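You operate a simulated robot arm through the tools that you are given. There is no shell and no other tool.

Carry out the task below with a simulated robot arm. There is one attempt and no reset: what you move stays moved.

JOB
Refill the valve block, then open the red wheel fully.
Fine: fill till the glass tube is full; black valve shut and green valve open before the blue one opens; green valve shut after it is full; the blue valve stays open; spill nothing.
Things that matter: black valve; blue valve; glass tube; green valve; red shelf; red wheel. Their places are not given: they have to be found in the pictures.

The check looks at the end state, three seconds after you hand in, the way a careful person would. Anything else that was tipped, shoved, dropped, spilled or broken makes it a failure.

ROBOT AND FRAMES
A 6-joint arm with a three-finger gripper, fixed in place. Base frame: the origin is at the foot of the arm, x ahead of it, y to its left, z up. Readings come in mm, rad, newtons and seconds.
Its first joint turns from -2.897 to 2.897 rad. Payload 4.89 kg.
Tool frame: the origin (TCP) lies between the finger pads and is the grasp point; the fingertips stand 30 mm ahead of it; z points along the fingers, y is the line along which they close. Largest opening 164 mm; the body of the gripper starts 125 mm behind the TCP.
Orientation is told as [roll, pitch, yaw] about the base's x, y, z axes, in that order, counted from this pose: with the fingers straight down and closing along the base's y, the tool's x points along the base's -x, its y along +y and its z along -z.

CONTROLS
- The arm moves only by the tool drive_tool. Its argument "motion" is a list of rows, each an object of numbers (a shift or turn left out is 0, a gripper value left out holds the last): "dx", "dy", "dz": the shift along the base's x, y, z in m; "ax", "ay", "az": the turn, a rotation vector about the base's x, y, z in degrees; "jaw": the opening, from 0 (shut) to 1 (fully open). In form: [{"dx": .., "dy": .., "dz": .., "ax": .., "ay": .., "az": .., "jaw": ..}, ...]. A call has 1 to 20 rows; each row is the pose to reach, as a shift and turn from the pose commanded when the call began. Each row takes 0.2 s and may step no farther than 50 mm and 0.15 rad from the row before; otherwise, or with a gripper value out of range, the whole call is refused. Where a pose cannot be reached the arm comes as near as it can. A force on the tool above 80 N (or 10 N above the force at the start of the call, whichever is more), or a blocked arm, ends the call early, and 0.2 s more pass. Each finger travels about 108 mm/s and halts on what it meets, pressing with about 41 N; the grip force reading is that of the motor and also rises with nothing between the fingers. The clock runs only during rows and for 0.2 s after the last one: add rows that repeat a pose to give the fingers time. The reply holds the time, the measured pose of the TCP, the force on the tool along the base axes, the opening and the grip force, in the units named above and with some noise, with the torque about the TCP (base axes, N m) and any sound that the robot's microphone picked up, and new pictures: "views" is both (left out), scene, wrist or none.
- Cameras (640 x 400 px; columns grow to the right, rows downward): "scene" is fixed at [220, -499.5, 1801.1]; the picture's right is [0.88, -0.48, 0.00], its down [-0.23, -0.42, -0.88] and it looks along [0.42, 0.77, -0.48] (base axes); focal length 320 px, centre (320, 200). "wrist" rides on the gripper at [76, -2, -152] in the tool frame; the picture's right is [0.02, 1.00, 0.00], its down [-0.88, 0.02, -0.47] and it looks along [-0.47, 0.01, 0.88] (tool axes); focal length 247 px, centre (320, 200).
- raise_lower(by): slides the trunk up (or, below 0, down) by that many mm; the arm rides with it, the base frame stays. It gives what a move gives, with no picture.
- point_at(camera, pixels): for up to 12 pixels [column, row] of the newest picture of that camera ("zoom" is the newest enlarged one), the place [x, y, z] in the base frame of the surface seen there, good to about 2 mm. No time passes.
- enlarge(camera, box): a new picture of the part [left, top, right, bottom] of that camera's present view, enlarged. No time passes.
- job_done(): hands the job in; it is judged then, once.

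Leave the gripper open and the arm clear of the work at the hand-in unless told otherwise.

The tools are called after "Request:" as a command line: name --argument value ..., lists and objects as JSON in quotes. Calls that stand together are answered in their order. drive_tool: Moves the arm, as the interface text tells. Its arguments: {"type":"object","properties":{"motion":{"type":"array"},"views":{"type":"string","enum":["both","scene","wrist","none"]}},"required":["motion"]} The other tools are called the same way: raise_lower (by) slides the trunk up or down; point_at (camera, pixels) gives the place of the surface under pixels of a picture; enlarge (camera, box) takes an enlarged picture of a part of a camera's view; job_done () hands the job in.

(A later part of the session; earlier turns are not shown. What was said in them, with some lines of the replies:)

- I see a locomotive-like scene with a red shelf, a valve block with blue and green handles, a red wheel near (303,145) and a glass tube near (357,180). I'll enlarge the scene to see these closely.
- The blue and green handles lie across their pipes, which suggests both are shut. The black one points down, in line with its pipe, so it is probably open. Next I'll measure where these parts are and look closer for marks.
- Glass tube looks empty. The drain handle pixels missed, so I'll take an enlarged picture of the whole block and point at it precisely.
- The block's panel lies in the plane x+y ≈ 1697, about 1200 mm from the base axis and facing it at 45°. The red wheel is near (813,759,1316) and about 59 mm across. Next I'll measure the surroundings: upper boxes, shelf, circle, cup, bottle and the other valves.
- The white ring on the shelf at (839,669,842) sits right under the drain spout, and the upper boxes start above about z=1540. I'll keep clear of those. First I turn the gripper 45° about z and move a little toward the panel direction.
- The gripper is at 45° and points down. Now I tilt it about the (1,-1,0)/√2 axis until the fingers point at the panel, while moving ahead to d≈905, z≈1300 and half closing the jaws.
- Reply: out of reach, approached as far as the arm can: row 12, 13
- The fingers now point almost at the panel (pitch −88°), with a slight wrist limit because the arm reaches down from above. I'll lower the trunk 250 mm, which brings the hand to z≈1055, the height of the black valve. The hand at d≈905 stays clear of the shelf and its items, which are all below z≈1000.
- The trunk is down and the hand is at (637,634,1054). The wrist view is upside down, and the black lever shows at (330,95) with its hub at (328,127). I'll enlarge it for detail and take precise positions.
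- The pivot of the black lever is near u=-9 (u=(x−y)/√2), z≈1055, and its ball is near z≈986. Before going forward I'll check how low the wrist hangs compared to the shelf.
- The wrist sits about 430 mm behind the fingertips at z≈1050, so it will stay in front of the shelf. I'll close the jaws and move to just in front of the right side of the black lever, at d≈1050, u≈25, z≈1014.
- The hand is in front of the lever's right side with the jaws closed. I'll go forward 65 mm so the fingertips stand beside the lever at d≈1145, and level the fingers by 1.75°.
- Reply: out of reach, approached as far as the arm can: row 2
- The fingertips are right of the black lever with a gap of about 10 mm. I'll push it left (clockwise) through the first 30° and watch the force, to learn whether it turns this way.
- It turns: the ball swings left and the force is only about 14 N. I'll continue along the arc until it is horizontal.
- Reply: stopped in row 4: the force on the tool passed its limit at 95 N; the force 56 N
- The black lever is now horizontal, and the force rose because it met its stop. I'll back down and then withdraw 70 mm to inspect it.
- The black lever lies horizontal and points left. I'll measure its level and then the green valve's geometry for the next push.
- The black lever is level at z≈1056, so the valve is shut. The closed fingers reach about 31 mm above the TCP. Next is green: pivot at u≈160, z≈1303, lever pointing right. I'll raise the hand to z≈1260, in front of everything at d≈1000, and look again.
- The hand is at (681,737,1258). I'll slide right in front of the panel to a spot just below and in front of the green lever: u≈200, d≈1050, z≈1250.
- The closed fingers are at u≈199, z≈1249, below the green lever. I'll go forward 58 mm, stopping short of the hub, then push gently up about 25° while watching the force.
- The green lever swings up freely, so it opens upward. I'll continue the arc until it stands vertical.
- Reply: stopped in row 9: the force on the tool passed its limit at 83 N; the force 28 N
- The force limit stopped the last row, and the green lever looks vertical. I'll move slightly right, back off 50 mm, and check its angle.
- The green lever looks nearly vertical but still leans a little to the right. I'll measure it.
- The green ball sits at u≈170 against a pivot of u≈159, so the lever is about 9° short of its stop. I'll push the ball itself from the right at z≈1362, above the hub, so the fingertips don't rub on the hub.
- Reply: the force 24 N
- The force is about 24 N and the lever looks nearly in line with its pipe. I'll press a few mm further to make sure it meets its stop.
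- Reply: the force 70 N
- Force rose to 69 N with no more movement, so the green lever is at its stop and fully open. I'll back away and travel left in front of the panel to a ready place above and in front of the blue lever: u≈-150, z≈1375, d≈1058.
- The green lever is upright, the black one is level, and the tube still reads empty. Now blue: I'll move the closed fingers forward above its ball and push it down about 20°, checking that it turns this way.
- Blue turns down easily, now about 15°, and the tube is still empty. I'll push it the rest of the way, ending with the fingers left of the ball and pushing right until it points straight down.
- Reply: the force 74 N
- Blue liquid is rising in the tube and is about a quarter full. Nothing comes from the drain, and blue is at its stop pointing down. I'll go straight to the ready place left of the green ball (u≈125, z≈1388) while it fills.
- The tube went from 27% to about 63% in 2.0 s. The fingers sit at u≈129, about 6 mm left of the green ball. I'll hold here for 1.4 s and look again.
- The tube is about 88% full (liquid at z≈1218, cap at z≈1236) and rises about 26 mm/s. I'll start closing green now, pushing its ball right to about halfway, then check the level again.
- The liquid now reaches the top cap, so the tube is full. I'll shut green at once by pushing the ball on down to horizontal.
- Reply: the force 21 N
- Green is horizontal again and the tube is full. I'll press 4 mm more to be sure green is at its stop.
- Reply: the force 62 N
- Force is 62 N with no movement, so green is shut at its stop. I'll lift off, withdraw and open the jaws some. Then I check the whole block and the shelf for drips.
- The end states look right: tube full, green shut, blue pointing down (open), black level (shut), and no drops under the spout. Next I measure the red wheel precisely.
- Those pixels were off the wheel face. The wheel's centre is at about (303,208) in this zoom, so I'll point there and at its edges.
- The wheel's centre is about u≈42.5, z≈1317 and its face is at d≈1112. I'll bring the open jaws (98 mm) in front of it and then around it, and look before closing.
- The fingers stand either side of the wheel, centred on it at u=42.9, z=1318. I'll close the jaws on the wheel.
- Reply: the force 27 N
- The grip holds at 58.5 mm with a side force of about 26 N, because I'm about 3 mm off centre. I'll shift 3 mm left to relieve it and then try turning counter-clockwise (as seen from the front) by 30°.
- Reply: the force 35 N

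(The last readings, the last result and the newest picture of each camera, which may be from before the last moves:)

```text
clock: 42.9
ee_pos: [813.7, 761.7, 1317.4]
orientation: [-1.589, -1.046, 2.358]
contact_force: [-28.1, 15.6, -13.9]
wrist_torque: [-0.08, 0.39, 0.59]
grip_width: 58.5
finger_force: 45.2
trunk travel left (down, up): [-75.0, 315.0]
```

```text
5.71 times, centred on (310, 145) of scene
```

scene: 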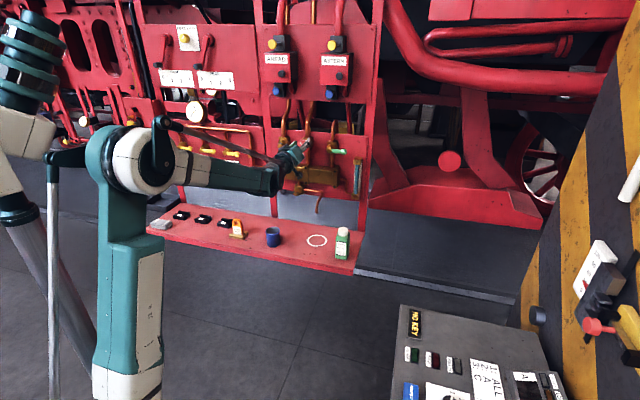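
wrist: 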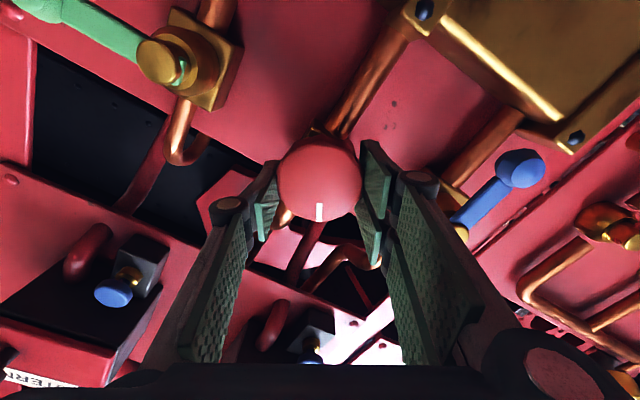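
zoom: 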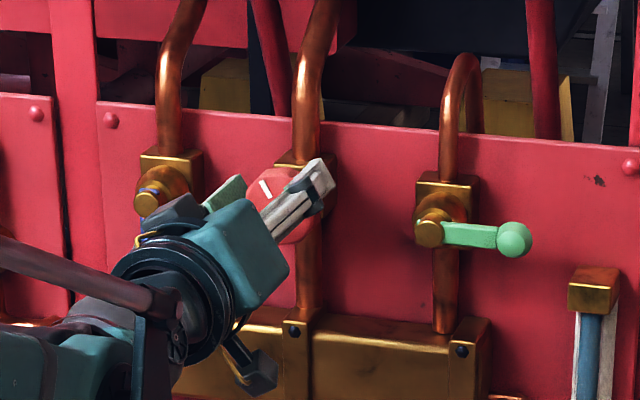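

The white mark turned with the hand, 30° counter-clockwise, with hardly any torque, so the wheel turns this way. A side load of about 33 N remains, so I'll command the jaws fully shut to even the two fingers' pressure and read again.

Request:
drive_tool --motion '[{"jaw": 0}, {"jaw": 0}]' --views "wrist"

```text
clock: 43.5
ee_pos: [815.2, 761.7, 1316.8]
orientation: [-1.588, -1.047, 2.356]
contact_force: [-38.4, 13.9, -23.9]
wrist_torque: [-0.15, 0.55, 0.67]
grip_width: 58.5
finger_force: 45.4
trunk travel left (down, up): [-75.0, 315.0]
```

wrist: 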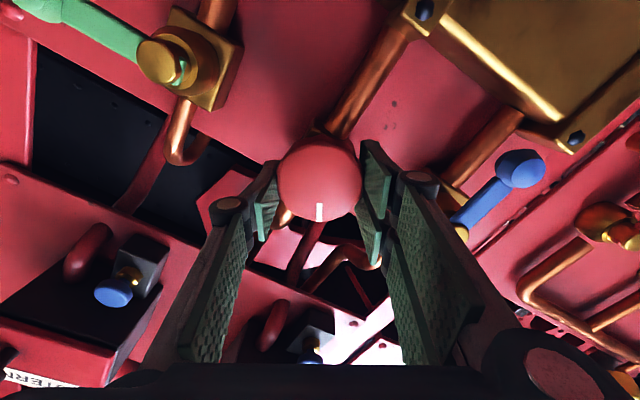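

The side force is now (-38, 14, -24), which is still growing slightly. I'll shift the hand 3 mm left and 2 mm down, following that force, to see whether it relaxes.

Request:
drive_tool --motion '[{"dx": -0.0011, "dy": 0.0011, "dz": -0.001}, {"dx": -0.0022, "dy": 0.0022, "dz": -0.002}]' --views "none"

```text
clock: 44.1
ee_pos: [813.7, 761.6, 1316.9]
orientation: [-1.592, -1.046, 2.36]
contact_force: [-18.4, 6.5, -2.0]
wrist_torque: [-0.64, 0.71, -0.32]
grip_width: 58.4
finger_force: 45.3
trunk travel left (down, up): [-75.0, 315.0]
```

That eased it to about 19 N. I'll shift slightly more and turn a further 64° counter-clockwise in 8° rows.

Request:
drive_tool --motion '[{"dx": -0.0011, "dy": 0.0011, "ax": -5.657, "ay": -5.657}, {"dx": -0.0011, "dy": 0.0011, "ax": -11.314, "ay": -11.314}, {"dx": -0.0011, "dy": 0.0011, "ax": -16.971, "ay": -16.971}, {"dx": -0.0011, "dy": 0.0011, "ax": -22.627, "ay": -22.627}, {"dx": -0.0011, "dy": 0.0011, "ax": -28.284, "ay": -28.284}, {"dx": -0.0011, "dy": 0.0011, "ax": -33.941, "ay": -33.941}, {"dx": -0.0011, "dy": 0.0011, "ax": -39.598, "ay": -39.598}, {"dx": -0.0011, "dy": 0.0011, "ax": -45.255, "ay": -45.255}]'

Request:
enlarge --camera "scene" --box '[270, 110, 350, 180]'

```text
clock: 45.9
ee_pos: [818.7, 763.1, 1312.9]
orientation: [-1.588, 0.069, 2.354]
contact_force: [-16.3, -18.5, -72.7]
wrist_torque: [-0.99, 1.35, 0.29]
grip_width: 58.4
finger_force: 45.0
trunk travel left (down, up): [-75.0, 315.0]
```

scene: 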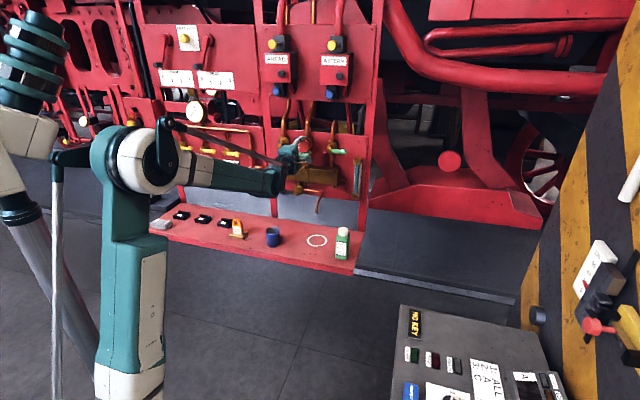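
wrist: 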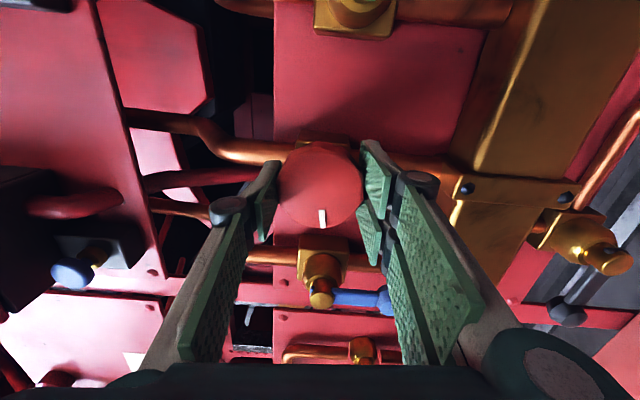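

```text
5.71 times, centred on (310, 145) of scene
```

zoom: 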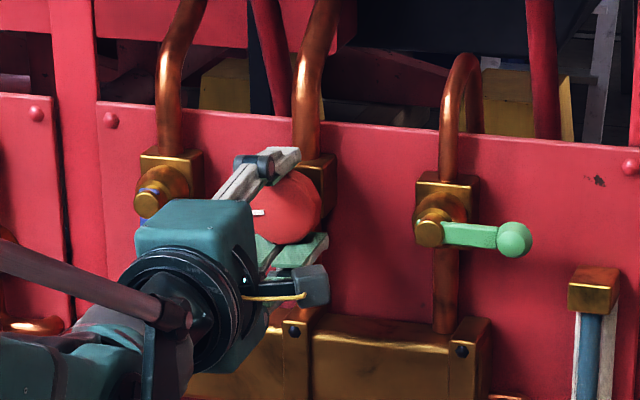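

The mark now points left (about 94° turned) with little resistance. The side force follows the finger direction at −73 N in z, so I'll move 5 mm down and 2 mm back to relieve it.

Request:
drive_tool --motion '[{"dx": -0.0007, "dy": -0.0007, "dz": -0.0025}, {"dx": -0.0014, "dy": -0.0014, "dz": -0.005}]' --views "none"

```text
clock: 46.5
ee_pos: [814.6, 764.0, 1311.6]
orientation: [-1.591, 0.067, 2.358]
contact_force: [33.8, 7.4, 4.1]
wrist_torque: [0.06, 0.11, -0.25]
grip_width: 58.7
finger_force: 45.0
trunk travel left (down, up): [-75.0, 315.0]
```

The forces are small now. I'll turn another 64° counter-clockwise, letting the hand's centre follow the small circle these forces suggest (about 3.5 mm off centre).

Request:
drive_tool --motion '[{"dx": 0.0028, "dy": -0.0014, "dz": 0.0012, "ax": -5.657, "ay": -5.657}, {"dx": 0.0032, "dy": -0.0018, "dz": 0.0015, "ax": -11.314, "ay": -11.314}, {"dx": 0.0035, "dy": -0.0021, "dz": 0.0018, "ax": -16.971, "ay": -16.971}, {"dx": 0.004, "dy": -0.0026, "dz": 0.0021, "ax": -22.627, "ay": -22.627}, {"dx": 0.0044, "dy": -0.003, "dz": 0.0025, "ax": -28.284, "ay": -28.284}, {"dx": 0.0047, "dy": -0.0033, "dz": 0.0029, "ax": -33.941, "ay": -33.941}, {"dx": 0.0051, "dy": -0.0037, "dz": 0.0033, "ax": -39.598, "ay": -39.598}, {"dx": 0.0054, "dy": -0.004, "dz": 0.0037, "ax": -45.255, "ay": -45.255}]'

Request:
enlarge --camera "scene" --box '[270, 110, 350, 180]'

```text
clock: 48.3
ee_pos: [815.8, 758.6, 1317.1]
orientation: [-1.588, 1.189, 2.357]
contact_force: [3.1, 13.7, 12.1]
wrist_torque: [0.71, 0.34, 0.29]
grip_width: 58.4
finger_force: 44.8
trunk travel left (down, up): [-75.0, 315.0]
```

scene: 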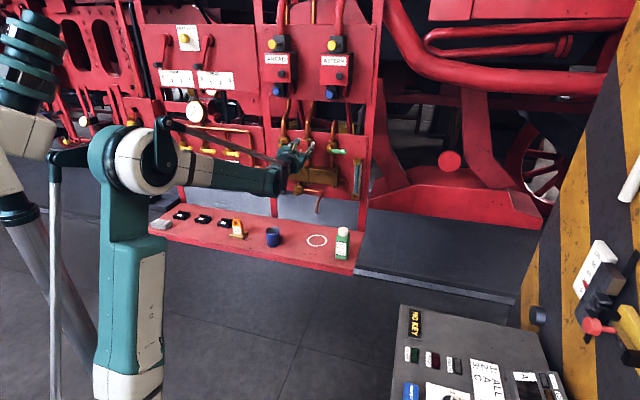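
wrist: 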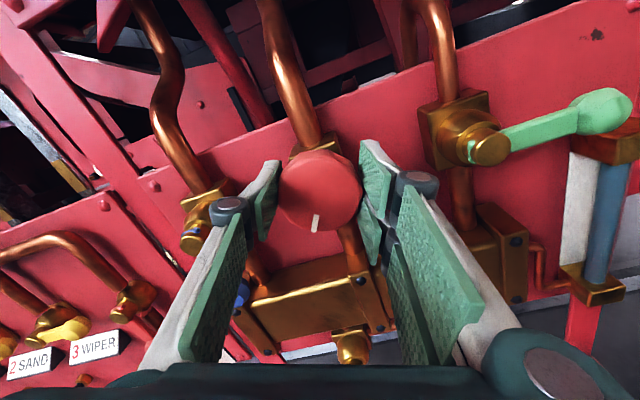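

```text
5.71 times, centred on (310, 145) of scene
```

zoom: 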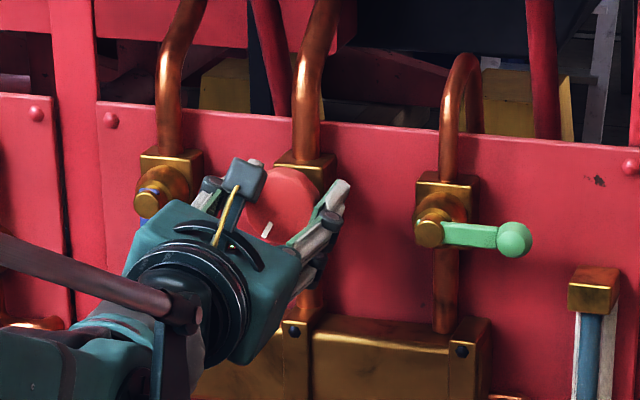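

No stop yet at about 158° turned, and the forces are modest. I'll continue another 64°.

Request:
drive_tool --motion '[{"dx": 0.0005, "dy": 0.0008, "dz": 0.001, "ax": -5.657, "ay": -5.657}, {"dx": 0.0005, "dy": 0.0008, "dz": 0.0015, "ax": -11.314, "ay": -11.314}, {"dx": 0.0005, "dy": 0.0008, "dz": 0.002, "ax": -16.971, "ay": -16.971}, {"dx": 0.0005, "dy": 0.0008, "dz": 0.0025, "ax": -22.627, "ay": -22.627}, {"dx": 0.0003, "dy": 0.001, "dz": 0.003, "ax": -28.284, "ay": -28.284}, {"dx": 0.0001, "dy": 0.0012, "dz": 0.0034, "ax": -33.941, "ay": -33.941}, {"dx": -0.0001, "dy": 0.0014, "dz": 0.0037, "ax": -39.598, "ay": -39.598}, {"dx": -0.0003, "dy": 0.0016, "dz": 0.004, "ax": -45.255, "ay": -45.255}]'

Request:
enlarge --camera "scene" --box '[270, 110, 350, 180]'

```text
clock: 50.1
ee_pos: [815.7, 763.3, 1316.3]
orientation: [1.551, 0.836, -0.784]
contact_force: [-30.1, 31.7, -19.9]
wrist_torque: [0.78, 0.9, 0.85]
grip_width: 58.7
finger_force: 45.2
trunk travel left (down, up): [-75.0, 315.0]
```

scene: 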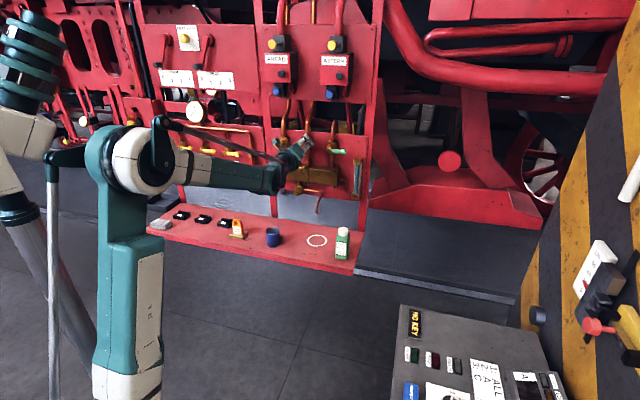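
wrist: 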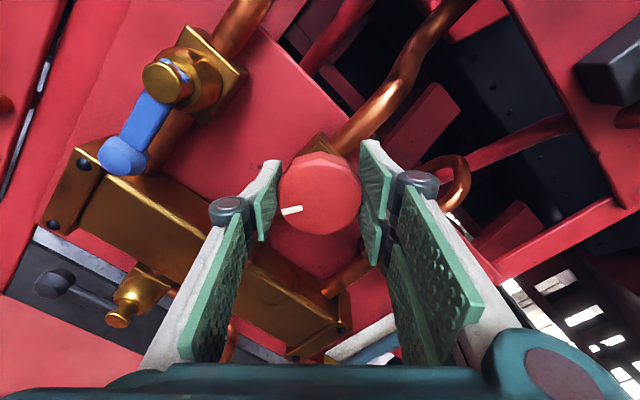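

```text
5.71 times, centred on (310, 145) of scene
```

zoom: 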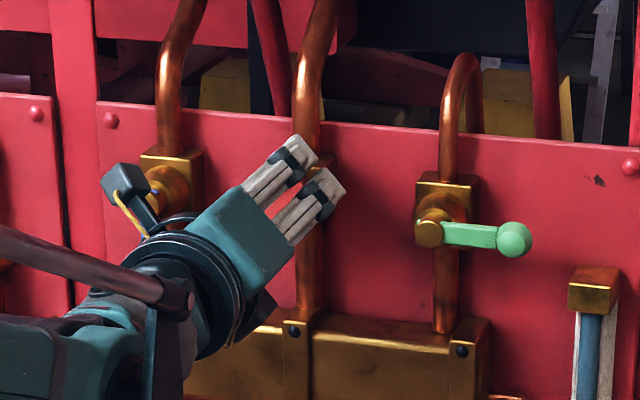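

In the last turn the white mark slipped in the hand frame, from (316,222) to (291,210). The wheel stopped at roughly 167° while the fingers slid on. It may be at its stop, so I'll open the jaws, see the mark, and re-grip better centred to test it.

Request:
drive_tool --motion '[{"jaw": 0.6}, {"jaw": 0.6}, {"jaw": 0.6}]'

Request:
enlarge --camera "wrist" --box '[240, 120, 400, 260]'

Request:
enlarge --camera "scene" --box '[280, 120, 330, 165]'

```text
clock: 50.9
ee_pos: [817.3, 759.4, 1318.7]
orientation: [1.55, 0.838, -0.787]
contact_force: [-0.4, -0.8, 0.1]
wrist_torque: [0.0, 0.0, 0.0]
grip_width: 98.2
finger_force: 0.1
trunk travel left (down, up): [-75.0, 315.0]
```

scene: 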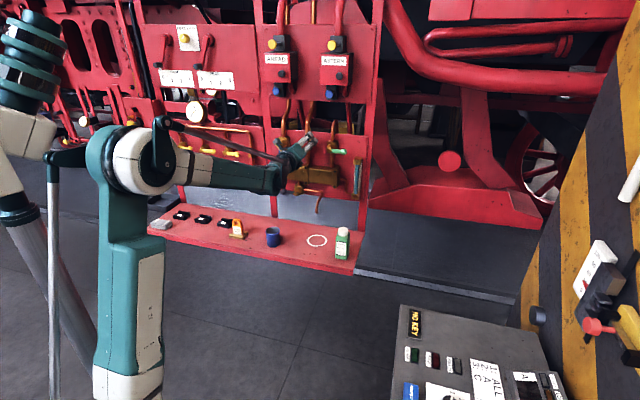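
wrist: 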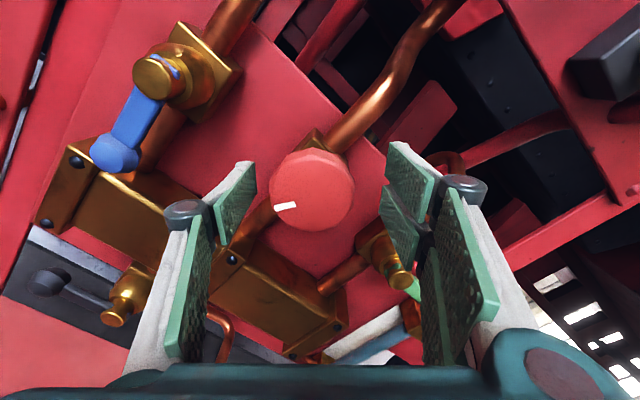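

```text
2.86 times, centred on (320, 190) of wrist
```

zoom: 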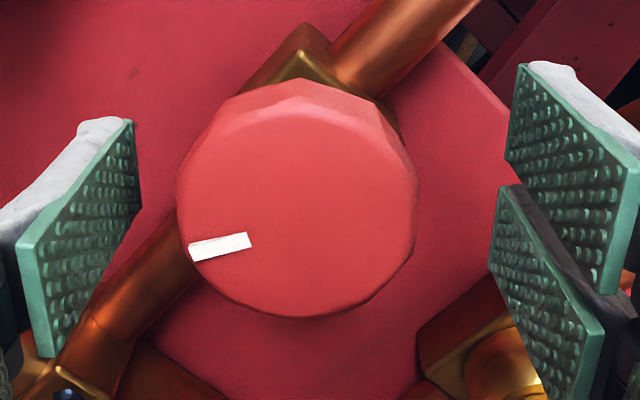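

```text
8.89 times, centred on (305, 142) of scene
```

zoom: 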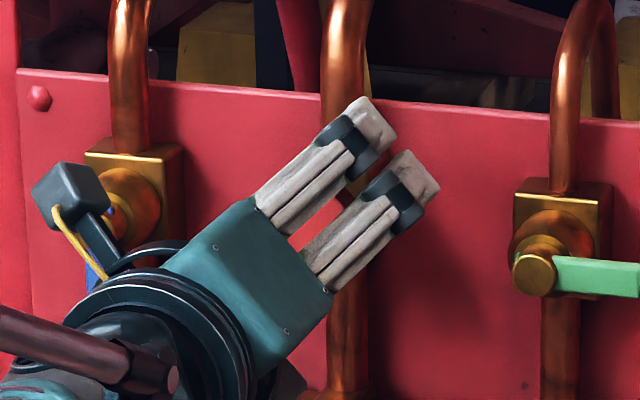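

The wheel face and its mark are clear in the wrist view. I'll take the mark's and rim's world positions to get the wheel angle and centre.

Request:
enlarge --camera "wrist" --box '[240, 120, 400, 260]'

Request:
point_at --camera "zoom" --pixels '[[246, 242], [192, 253], [298, 213], [188, 215], [408, 215], [298, 118], [298, 312], [225, 285], [370, 285], [370, 140], [225, 140]]'

```text
2.86 times, centred on (320, 190) of wrist
```

zoom: 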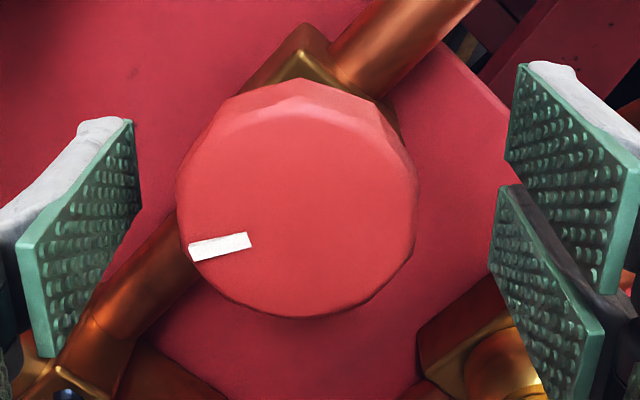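

```text
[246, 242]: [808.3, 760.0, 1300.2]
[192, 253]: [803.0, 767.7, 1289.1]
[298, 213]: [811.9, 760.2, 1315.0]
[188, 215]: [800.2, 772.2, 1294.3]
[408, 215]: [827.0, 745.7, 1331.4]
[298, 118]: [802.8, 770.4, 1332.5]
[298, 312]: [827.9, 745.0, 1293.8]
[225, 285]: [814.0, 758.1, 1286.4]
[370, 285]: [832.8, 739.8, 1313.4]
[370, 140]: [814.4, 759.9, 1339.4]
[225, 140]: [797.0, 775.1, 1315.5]
```

The wheel's true centre is about u≈39.8, z≈1313.4, so I was gripping 4–5 mm too high. The mark is at about 150° counter-clockwise. I'll re-centre, re-grip here and try turning 32° more.

Request:
drive_tool --motion '[{"dx": -0.0008, "dy": 0.0008, "dz": -0.0053}, {"dx": -0.0008, "dy": 0.0008, "dz": -0.0053, "jaw": 0}, {"dx": -0.0008, "dy": 0.0008, "dz": -0.0053, "jaw": 0}, {"dx": -0.0008, "dy": 0.0008, "dz": -0.0053, "jaw": 0}, {"dx": -0.0008, "dy": 0.0008, "dz": -0.0053, "jaw": 0}]'

Request:
enlarge --camera "wrist" --box '[240, 120, 400, 260]'

```text
clock: 52.1
ee_pos: [816.3, 760.5, 1313.0]
orientation: [1.552, 0.837, -0.787]
contact_force: [-6.4, -1.4, -5.4]
wrist_torque: [-0.02, 0.02, 0.15]
grip_width: 57.7
finger_force: 45.3
trunk travel left (down, up): [-75.0, 315.0]
```

scene: 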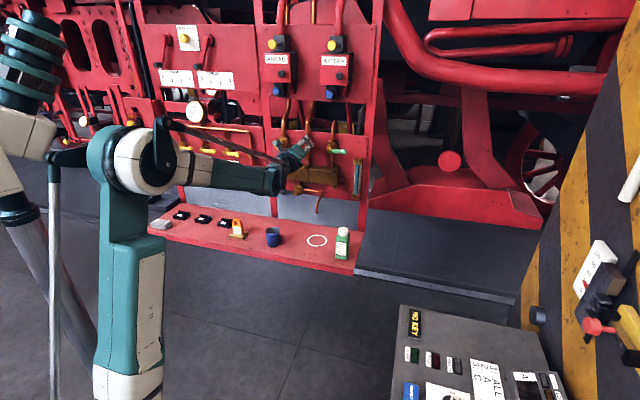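
wrist: 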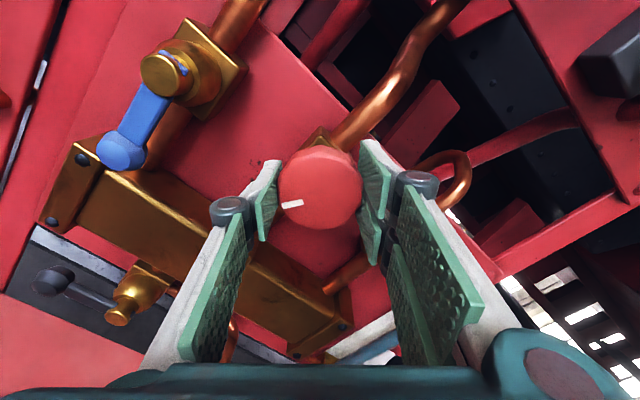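

```text
2.86 times, centred on (320, 190) of wrist
```

zoom: 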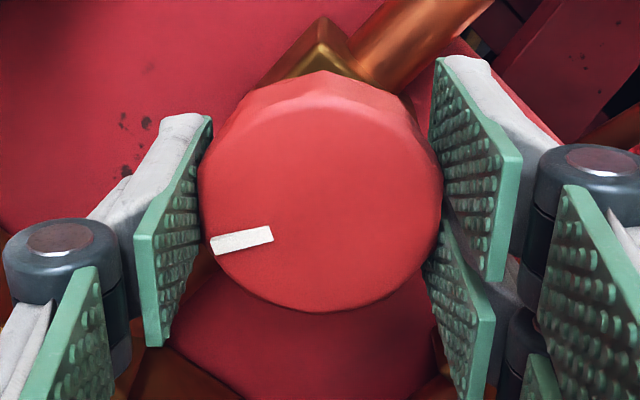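

The grip is centred now with less than 9 N of force. I'll turn 32° counter-clockwise and watch the mark against the fingers.

Request:
drive_tool --motion '[{"ax": -5.657, "ay": -5.657}, {"ax": -11.314, "ay": -11.314}, {"ax": -16.971, "ay": -16.971}, {"ax": -22.627, "ay": -22.627}]'

Request:
enlarge --camera "wrist" --box '[240, 120, 400, 260]'

```text
clock: 53.1
ee_pos: [815.8, 761.3, 1313.3]
orientation: [1.552, 0.278, -0.783]
contact_force: [-0.5, 5.8, -10.1]
wrist_torque: [0.65, 0.78, 0.4]
grip_width: 57.7
finger_force: 45.1
trunk travel left (down, up): [-75.0, 315.0]
```

scene: 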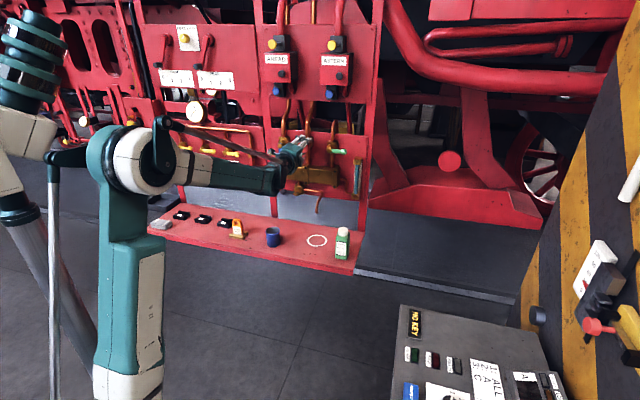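
wrist: 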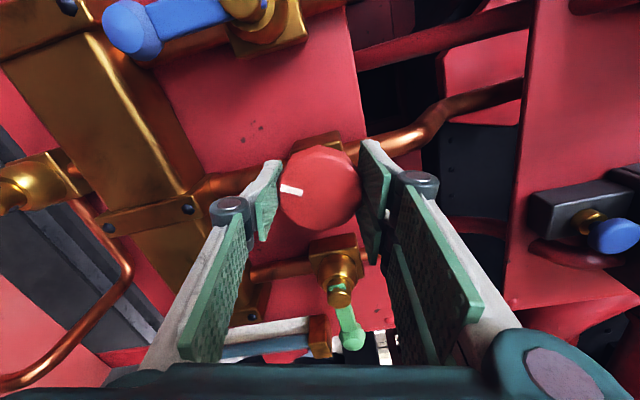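

```text
2.86 times, centred on (320, 190) of wrist
```

zoom: 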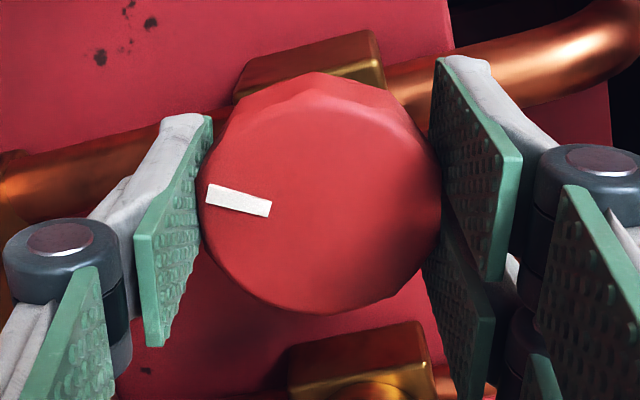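

The mark slipped in the hand again by about 26° of the 32° turned, with about 1 N·m of resistance, so the wheel looks to be at a stop. I'll measure the mark's world angle once more.

Request:
point_at --camera "zoom" --pixels '[[268, 208], [210, 195], [320, 200], [210, 230], [432, 200], [320, 108], [320, 306], [240, 280], [405, 270], [400, 125], [240, 125]]'

Request:
enlarge --camera "scene" --box '[285, 125, 325, 165]'

```text
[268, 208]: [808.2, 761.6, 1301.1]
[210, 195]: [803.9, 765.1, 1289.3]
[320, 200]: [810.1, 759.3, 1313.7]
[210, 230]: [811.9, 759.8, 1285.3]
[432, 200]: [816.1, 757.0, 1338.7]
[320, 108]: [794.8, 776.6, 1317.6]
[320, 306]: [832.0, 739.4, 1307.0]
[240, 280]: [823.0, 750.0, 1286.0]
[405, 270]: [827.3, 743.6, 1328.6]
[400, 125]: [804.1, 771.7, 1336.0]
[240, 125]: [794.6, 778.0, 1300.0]
```

```text
10.00 times, centred on (305, 145) of scene
```

zoom: 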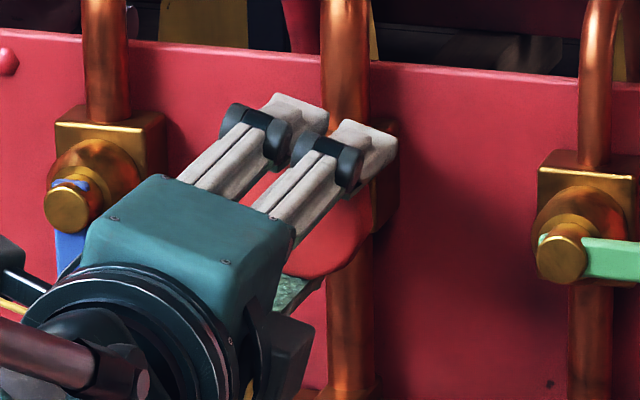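

The mark's world position is unchanged at about 150° from the start, so the wheel is blocked there. To be sure it's a real stop and not stiffness, I'll turn back 16° and read the torque of free turning, then turn 40° counter-clockwise again.

Request:
drive_tool --motion '[{"ax": 5.657, "ay": 5.657}, {"ax": 11.314, "ay": 11.314}, {"ax": 16.971, "ay": 16.971}]'

Request:
enlarge --camera "wrist" --box '[240, 120, 400, 260]'

Request:
point_at --camera "zoom" --pixels '[[268, 208], [210, 195], [240, 202]]'

```text
clock: 53.9
ee_pos: [816.7, 761.3, 1313.8]
orientation: [1.55, 0.701, -0.786]
contact_force: [-1.4, 4.6, -5.4]
wrist_torque: [-0.07, 0.05, 0.08]
grip_width: 57.9
finger_force: 44.8
trunk travel left (down, up): [-75.0, 315.0]
```

scene: 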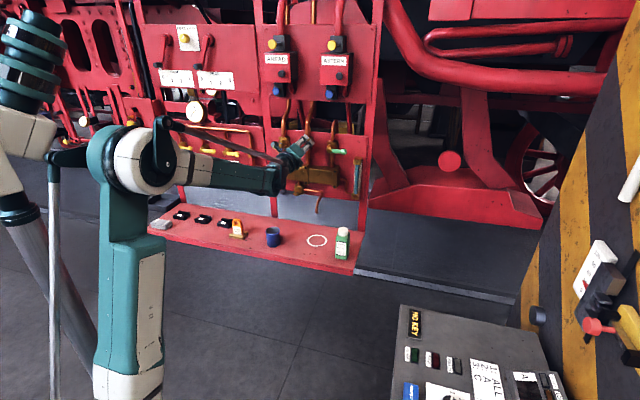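
wrist: 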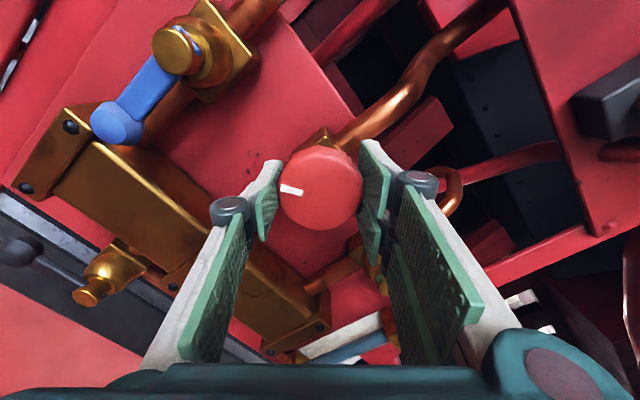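

```text
2.86 times, centred on (320, 190) of wrist
```

zoom: 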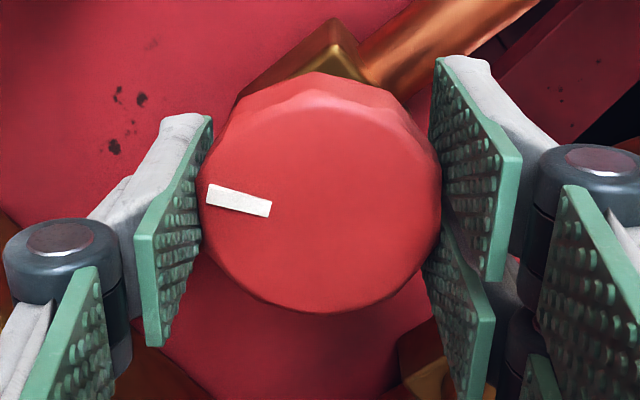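

```text
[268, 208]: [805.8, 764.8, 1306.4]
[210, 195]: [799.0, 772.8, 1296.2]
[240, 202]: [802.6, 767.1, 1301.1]
```

Backwards it turned freely with almost no torque and no slip, so the block at 150° is a true end stop, fully open. I'll turn it back counter-clockwise against that stop with 40° of hand rotation.

Request:
drive_tool --motion '[{"ax": -5.657, "ay": -5.657}, {"ax": -11.314, "ay": -11.314}, {"ax": -16.971, "ay": -16.971}, {"ax": -22.627, "ay": -22.627}, {"ax": -28.284, "ay": -28.284}]'

Request:
enlarge --camera "wrist" --box '[240, 120, 400, 260]'

Request:
point_at --camera "zoom" --pixels '[[320, 200]]'

```text
clock: 55.1
ee_pos: [817.0, 759.6, 1312.6]
orientation: [1.552, 0.001, -0.788]
contact_force: [1.1, 2.7, -8.9]
wrist_torque: [0.45, 0.54, -0.28]
grip_width: 58.1
finger_force: 44.7
trunk travel left (down, up): [-75.0, 315.0]
```

scene: 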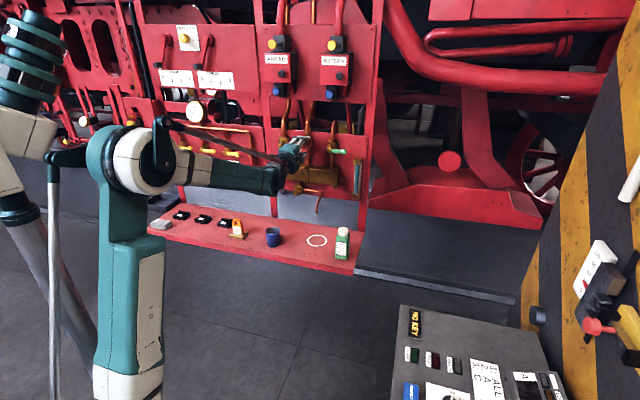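
wrist: 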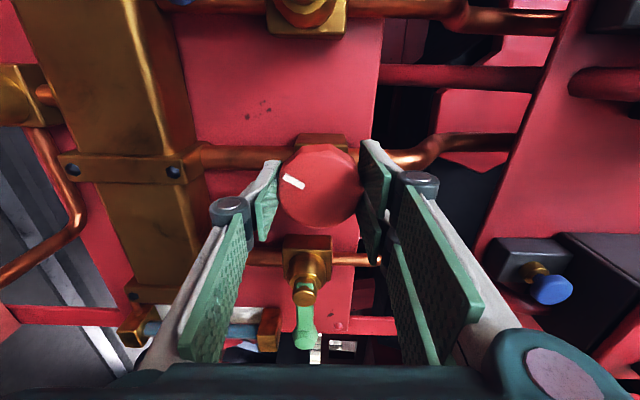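

```text
2.86 times, centred on (320, 190) of wrist
```

zoom: 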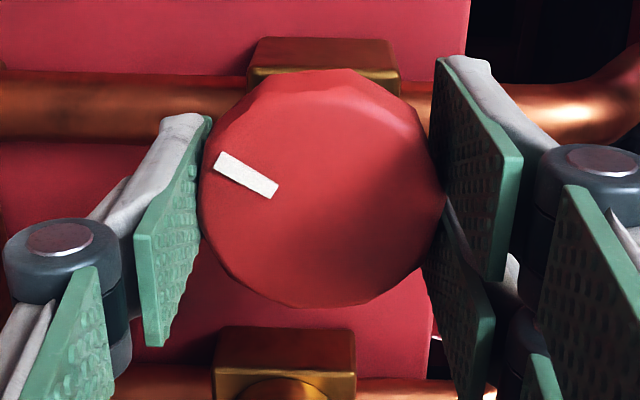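

```text
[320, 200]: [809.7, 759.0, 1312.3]
```

The hand slipped at the stop again, so the wheel is fully open. I'll open the jaws and withdraw straight back, then inspect.

Request:
drive_tool --motion '[{"jaw": 0.6}, {"jaw": 0.6}, {"jaw": 0.6}, {"dx": -0.02, "dy": -0.02, "jaw": 0.6}, {"dx": -0.05, "dy": -0.05, "jaw": 0.6}, {"dx": -0.08, "dy": -0.08, "jaw": 0.6}, {"dx": -0.11, "dy": -0.11, "jaw": 0.6}]'

Request:
enlarge --camera "wrist" --box '[160, 60, 480, 280]'

Request:
enlarge --camera "scene" --box '[250, 110, 370, 220]'

```text
clock: 56.7
ee_pos: [706.1, 651.3, 1312.9]
orientation: [1.55, -0.001, -0.785]
contact_force: [1.9, 2.7, -0.6]
wrist_torque: [0.14, -0.13, -0.02]
grip_width: 98.3
finger_force: 0.0
trunk travel left (down, up): [-75.0, 315.0]
```

scene: 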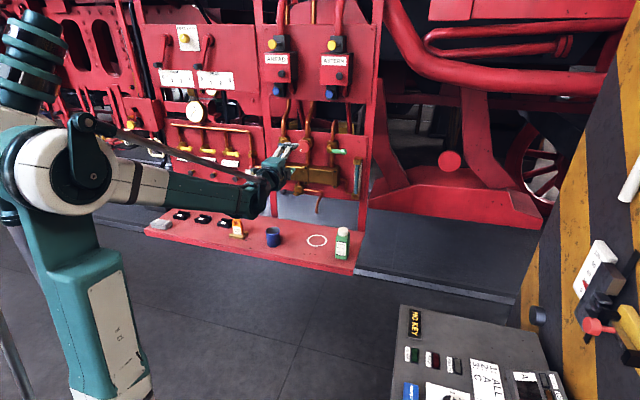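
wrist: 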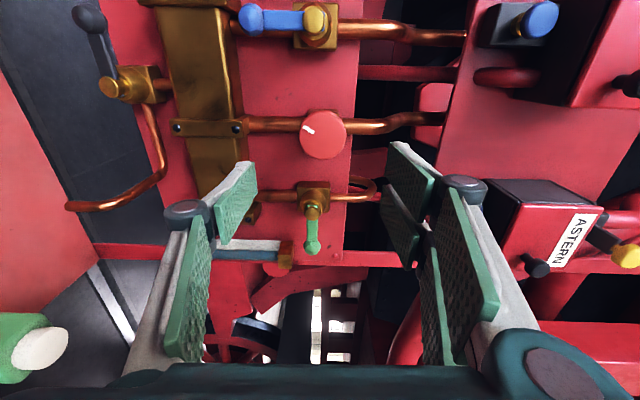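

```text
1.82 times, centred on (320, 170) of wrist
```

zoom: 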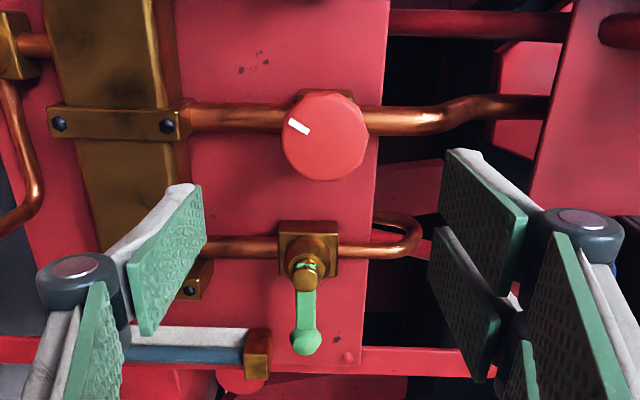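

```text
3.64 times, centred on (310, 165) of scene
```

zoom: 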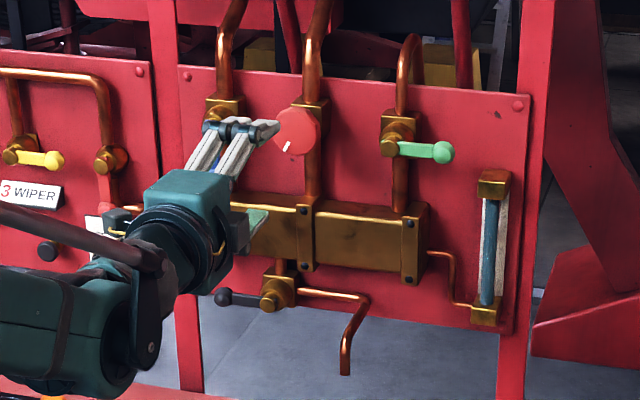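

The wheel's mark stays at about 150°, green is shut, the tube is full and black is shut. I'll open the jaws fully, back the arm away from the block, and make a last check.

Request:
drive_tool --motion '[{"dx": -0.02, "dy": -0.02, "jaw": 1}, {"dx": -0.045, "dy": -0.04, "jaw": 1}, {"dx": -0.07, "dy": -0.05, "jaw": 1}, {"dx": -0.095, "dy": -0.05, "jaw": 1}, {"dx": -0.12, "dy": -0.05, "jaw": 1}]'

Request:
enlarge --camera "scene" --box '[250, 110, 370, 220]'

Request:
enlarge --camera "scene" --box '[335, 140, 375, 200]'

Request:
enlarge --camera "scene" --box '[130, 180, 380, 290]'

```text
clock: 57.9
ee_pos: [598.7, 589.1, 1314.0]
orientation: [1.556, 0.001, -0.766]
contact_force: [0.6, 0.2, -0.7]
wrist_torque: [0.06, 0.0, 0.09]
grip_width: 164.0
finger_force: 0.1
out of reach, approached as far as the arm can: row 4, 5
trunk travel left (down, up): [-75.0, 315.0]
```

scene: 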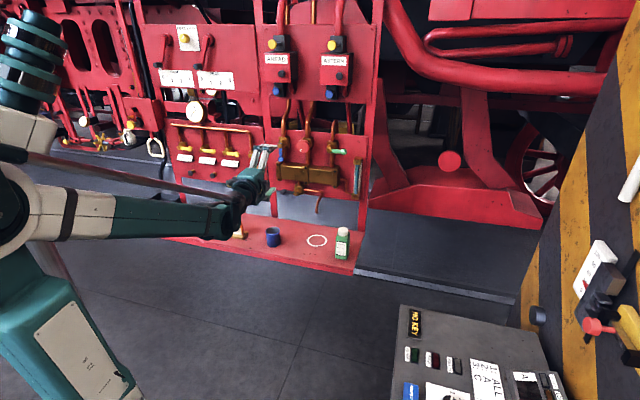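
wrist: 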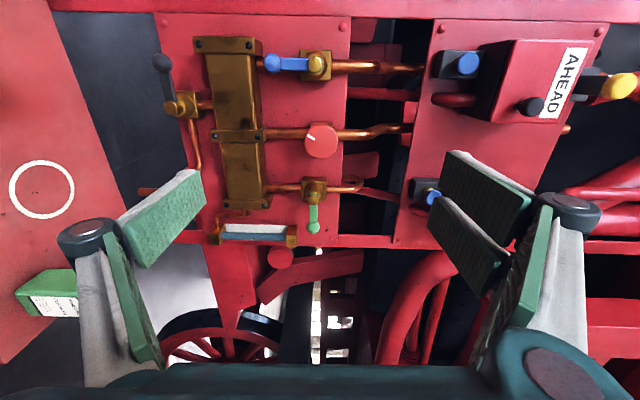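

```text
3.64 times, centred on (310, 165) of scene
```

zoom: 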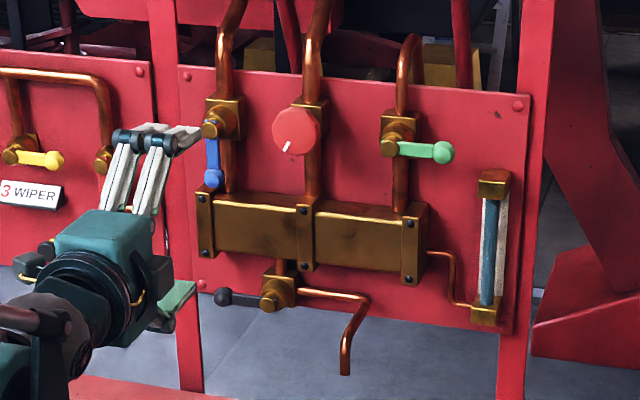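

```text
6.67 times, centred on (355, 170) of scene
```

zoom: 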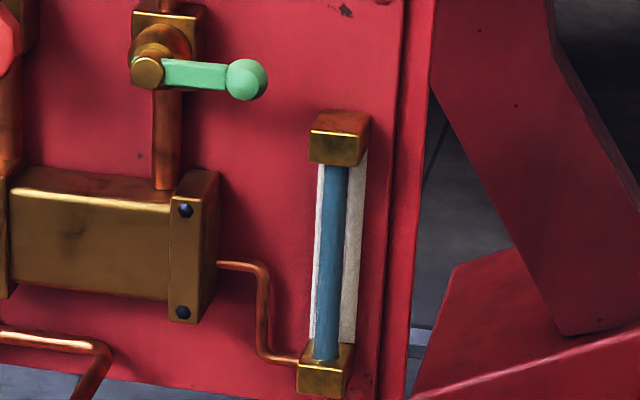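

```text
2.56 times, centred on (255, 235) of scene
```

zoom: 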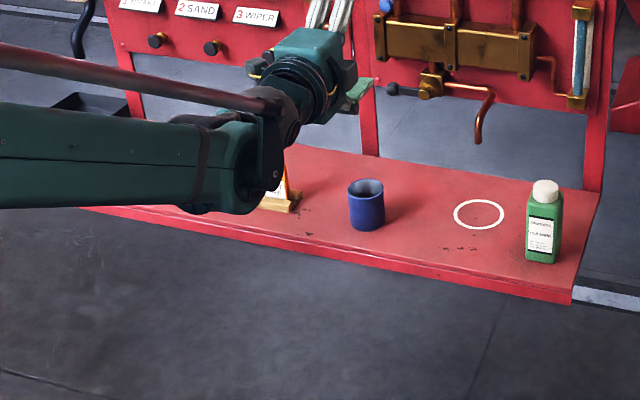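

Everything looks in place. One last check is how close the liquid is to the tube's top and how upright the blue lever stands.

Request:
enlarge --camera "scene" --box '[345, 150, 369, 174]'

Request:
enlarge --camera "scene" --box '[295, 130, 320, 165]'

Request:
point_at --camera "scene" --pixels '[[308.2, 158.5], [308.2, 152], [307.7, 145]]'

Request:
enlarge --camera "scene" --box '[280, 130, 320, 170]'

Request:
point_at --camera "zoom" --pixels '[[120, 290], [115, 230], [110, 170], [345, 230], [320, 260]]'

```text
16.00 times, centred on (357, 162) of scene
```

zoom: 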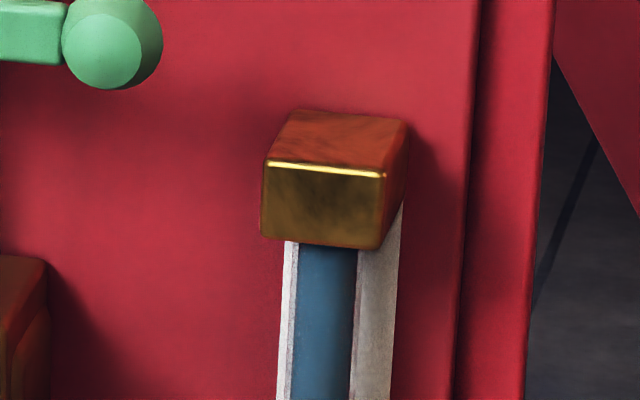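

```text
11.43 times, centred on (308, 148) of scene
```

zoom: 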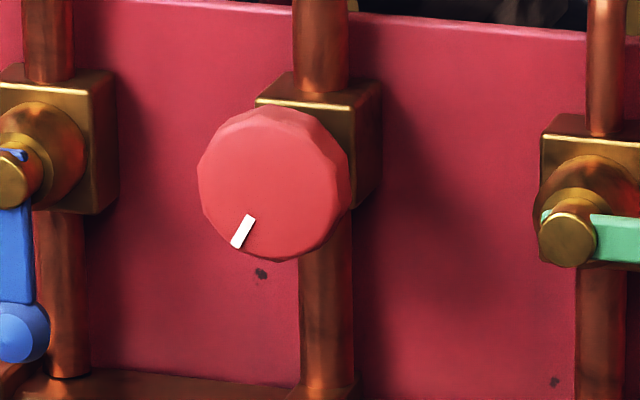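

```text
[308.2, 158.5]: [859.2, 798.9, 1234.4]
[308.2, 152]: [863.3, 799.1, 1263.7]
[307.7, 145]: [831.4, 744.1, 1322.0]
```

```text
10.00 times, centred on (300, 150) of scene
```

zoom: 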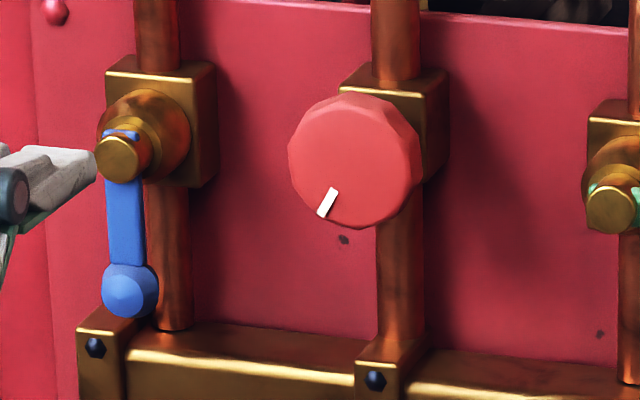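

```text
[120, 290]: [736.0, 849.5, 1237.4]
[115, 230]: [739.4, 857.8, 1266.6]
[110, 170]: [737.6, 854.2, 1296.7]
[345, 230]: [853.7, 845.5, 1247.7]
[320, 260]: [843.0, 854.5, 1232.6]
```

The liquid stands right under the top cap. Blue points straight down (open), green and black are shut, the wheel is at its open stop, and nothing was spilled or moved. The gripper is open and about 330 mm clear of the block, so I hand in.

Request:
job_done

```text
The job is handed in.
```

The valve block is refilled and the red wheel is open to its end stop. The job is handed in, and I have not seen a verdict.

- **Black valve:** shut. I pushed it to its stop first, before touching the others.
- **Green valve:** opened to its stop before blue, then closed to its stop once the tube was full.
- **Blue valve:** opened to its stop and left open. The lever points straight down.
- **Glass tube:** full, with the liquid right up to the top cap. About 0.6–0.8 s passed between it filling and green being fully shut; I saw no drip or overflow.
- **Red wheel:** turned about 150° counter-clockwise to its stop. It blocked there on repeated tries and turned freely the other way, so I took it as fully open.
- **Spills and other items:** the shelf under the drain spout looked dry. The cup, the bottle and the other shelf items in view at the end were where they started. The arm blocked the left end of the shelf in that last picture, but it never worked near there.

The gripper is open, and the arm is about 360 mm in front of the block's panel.
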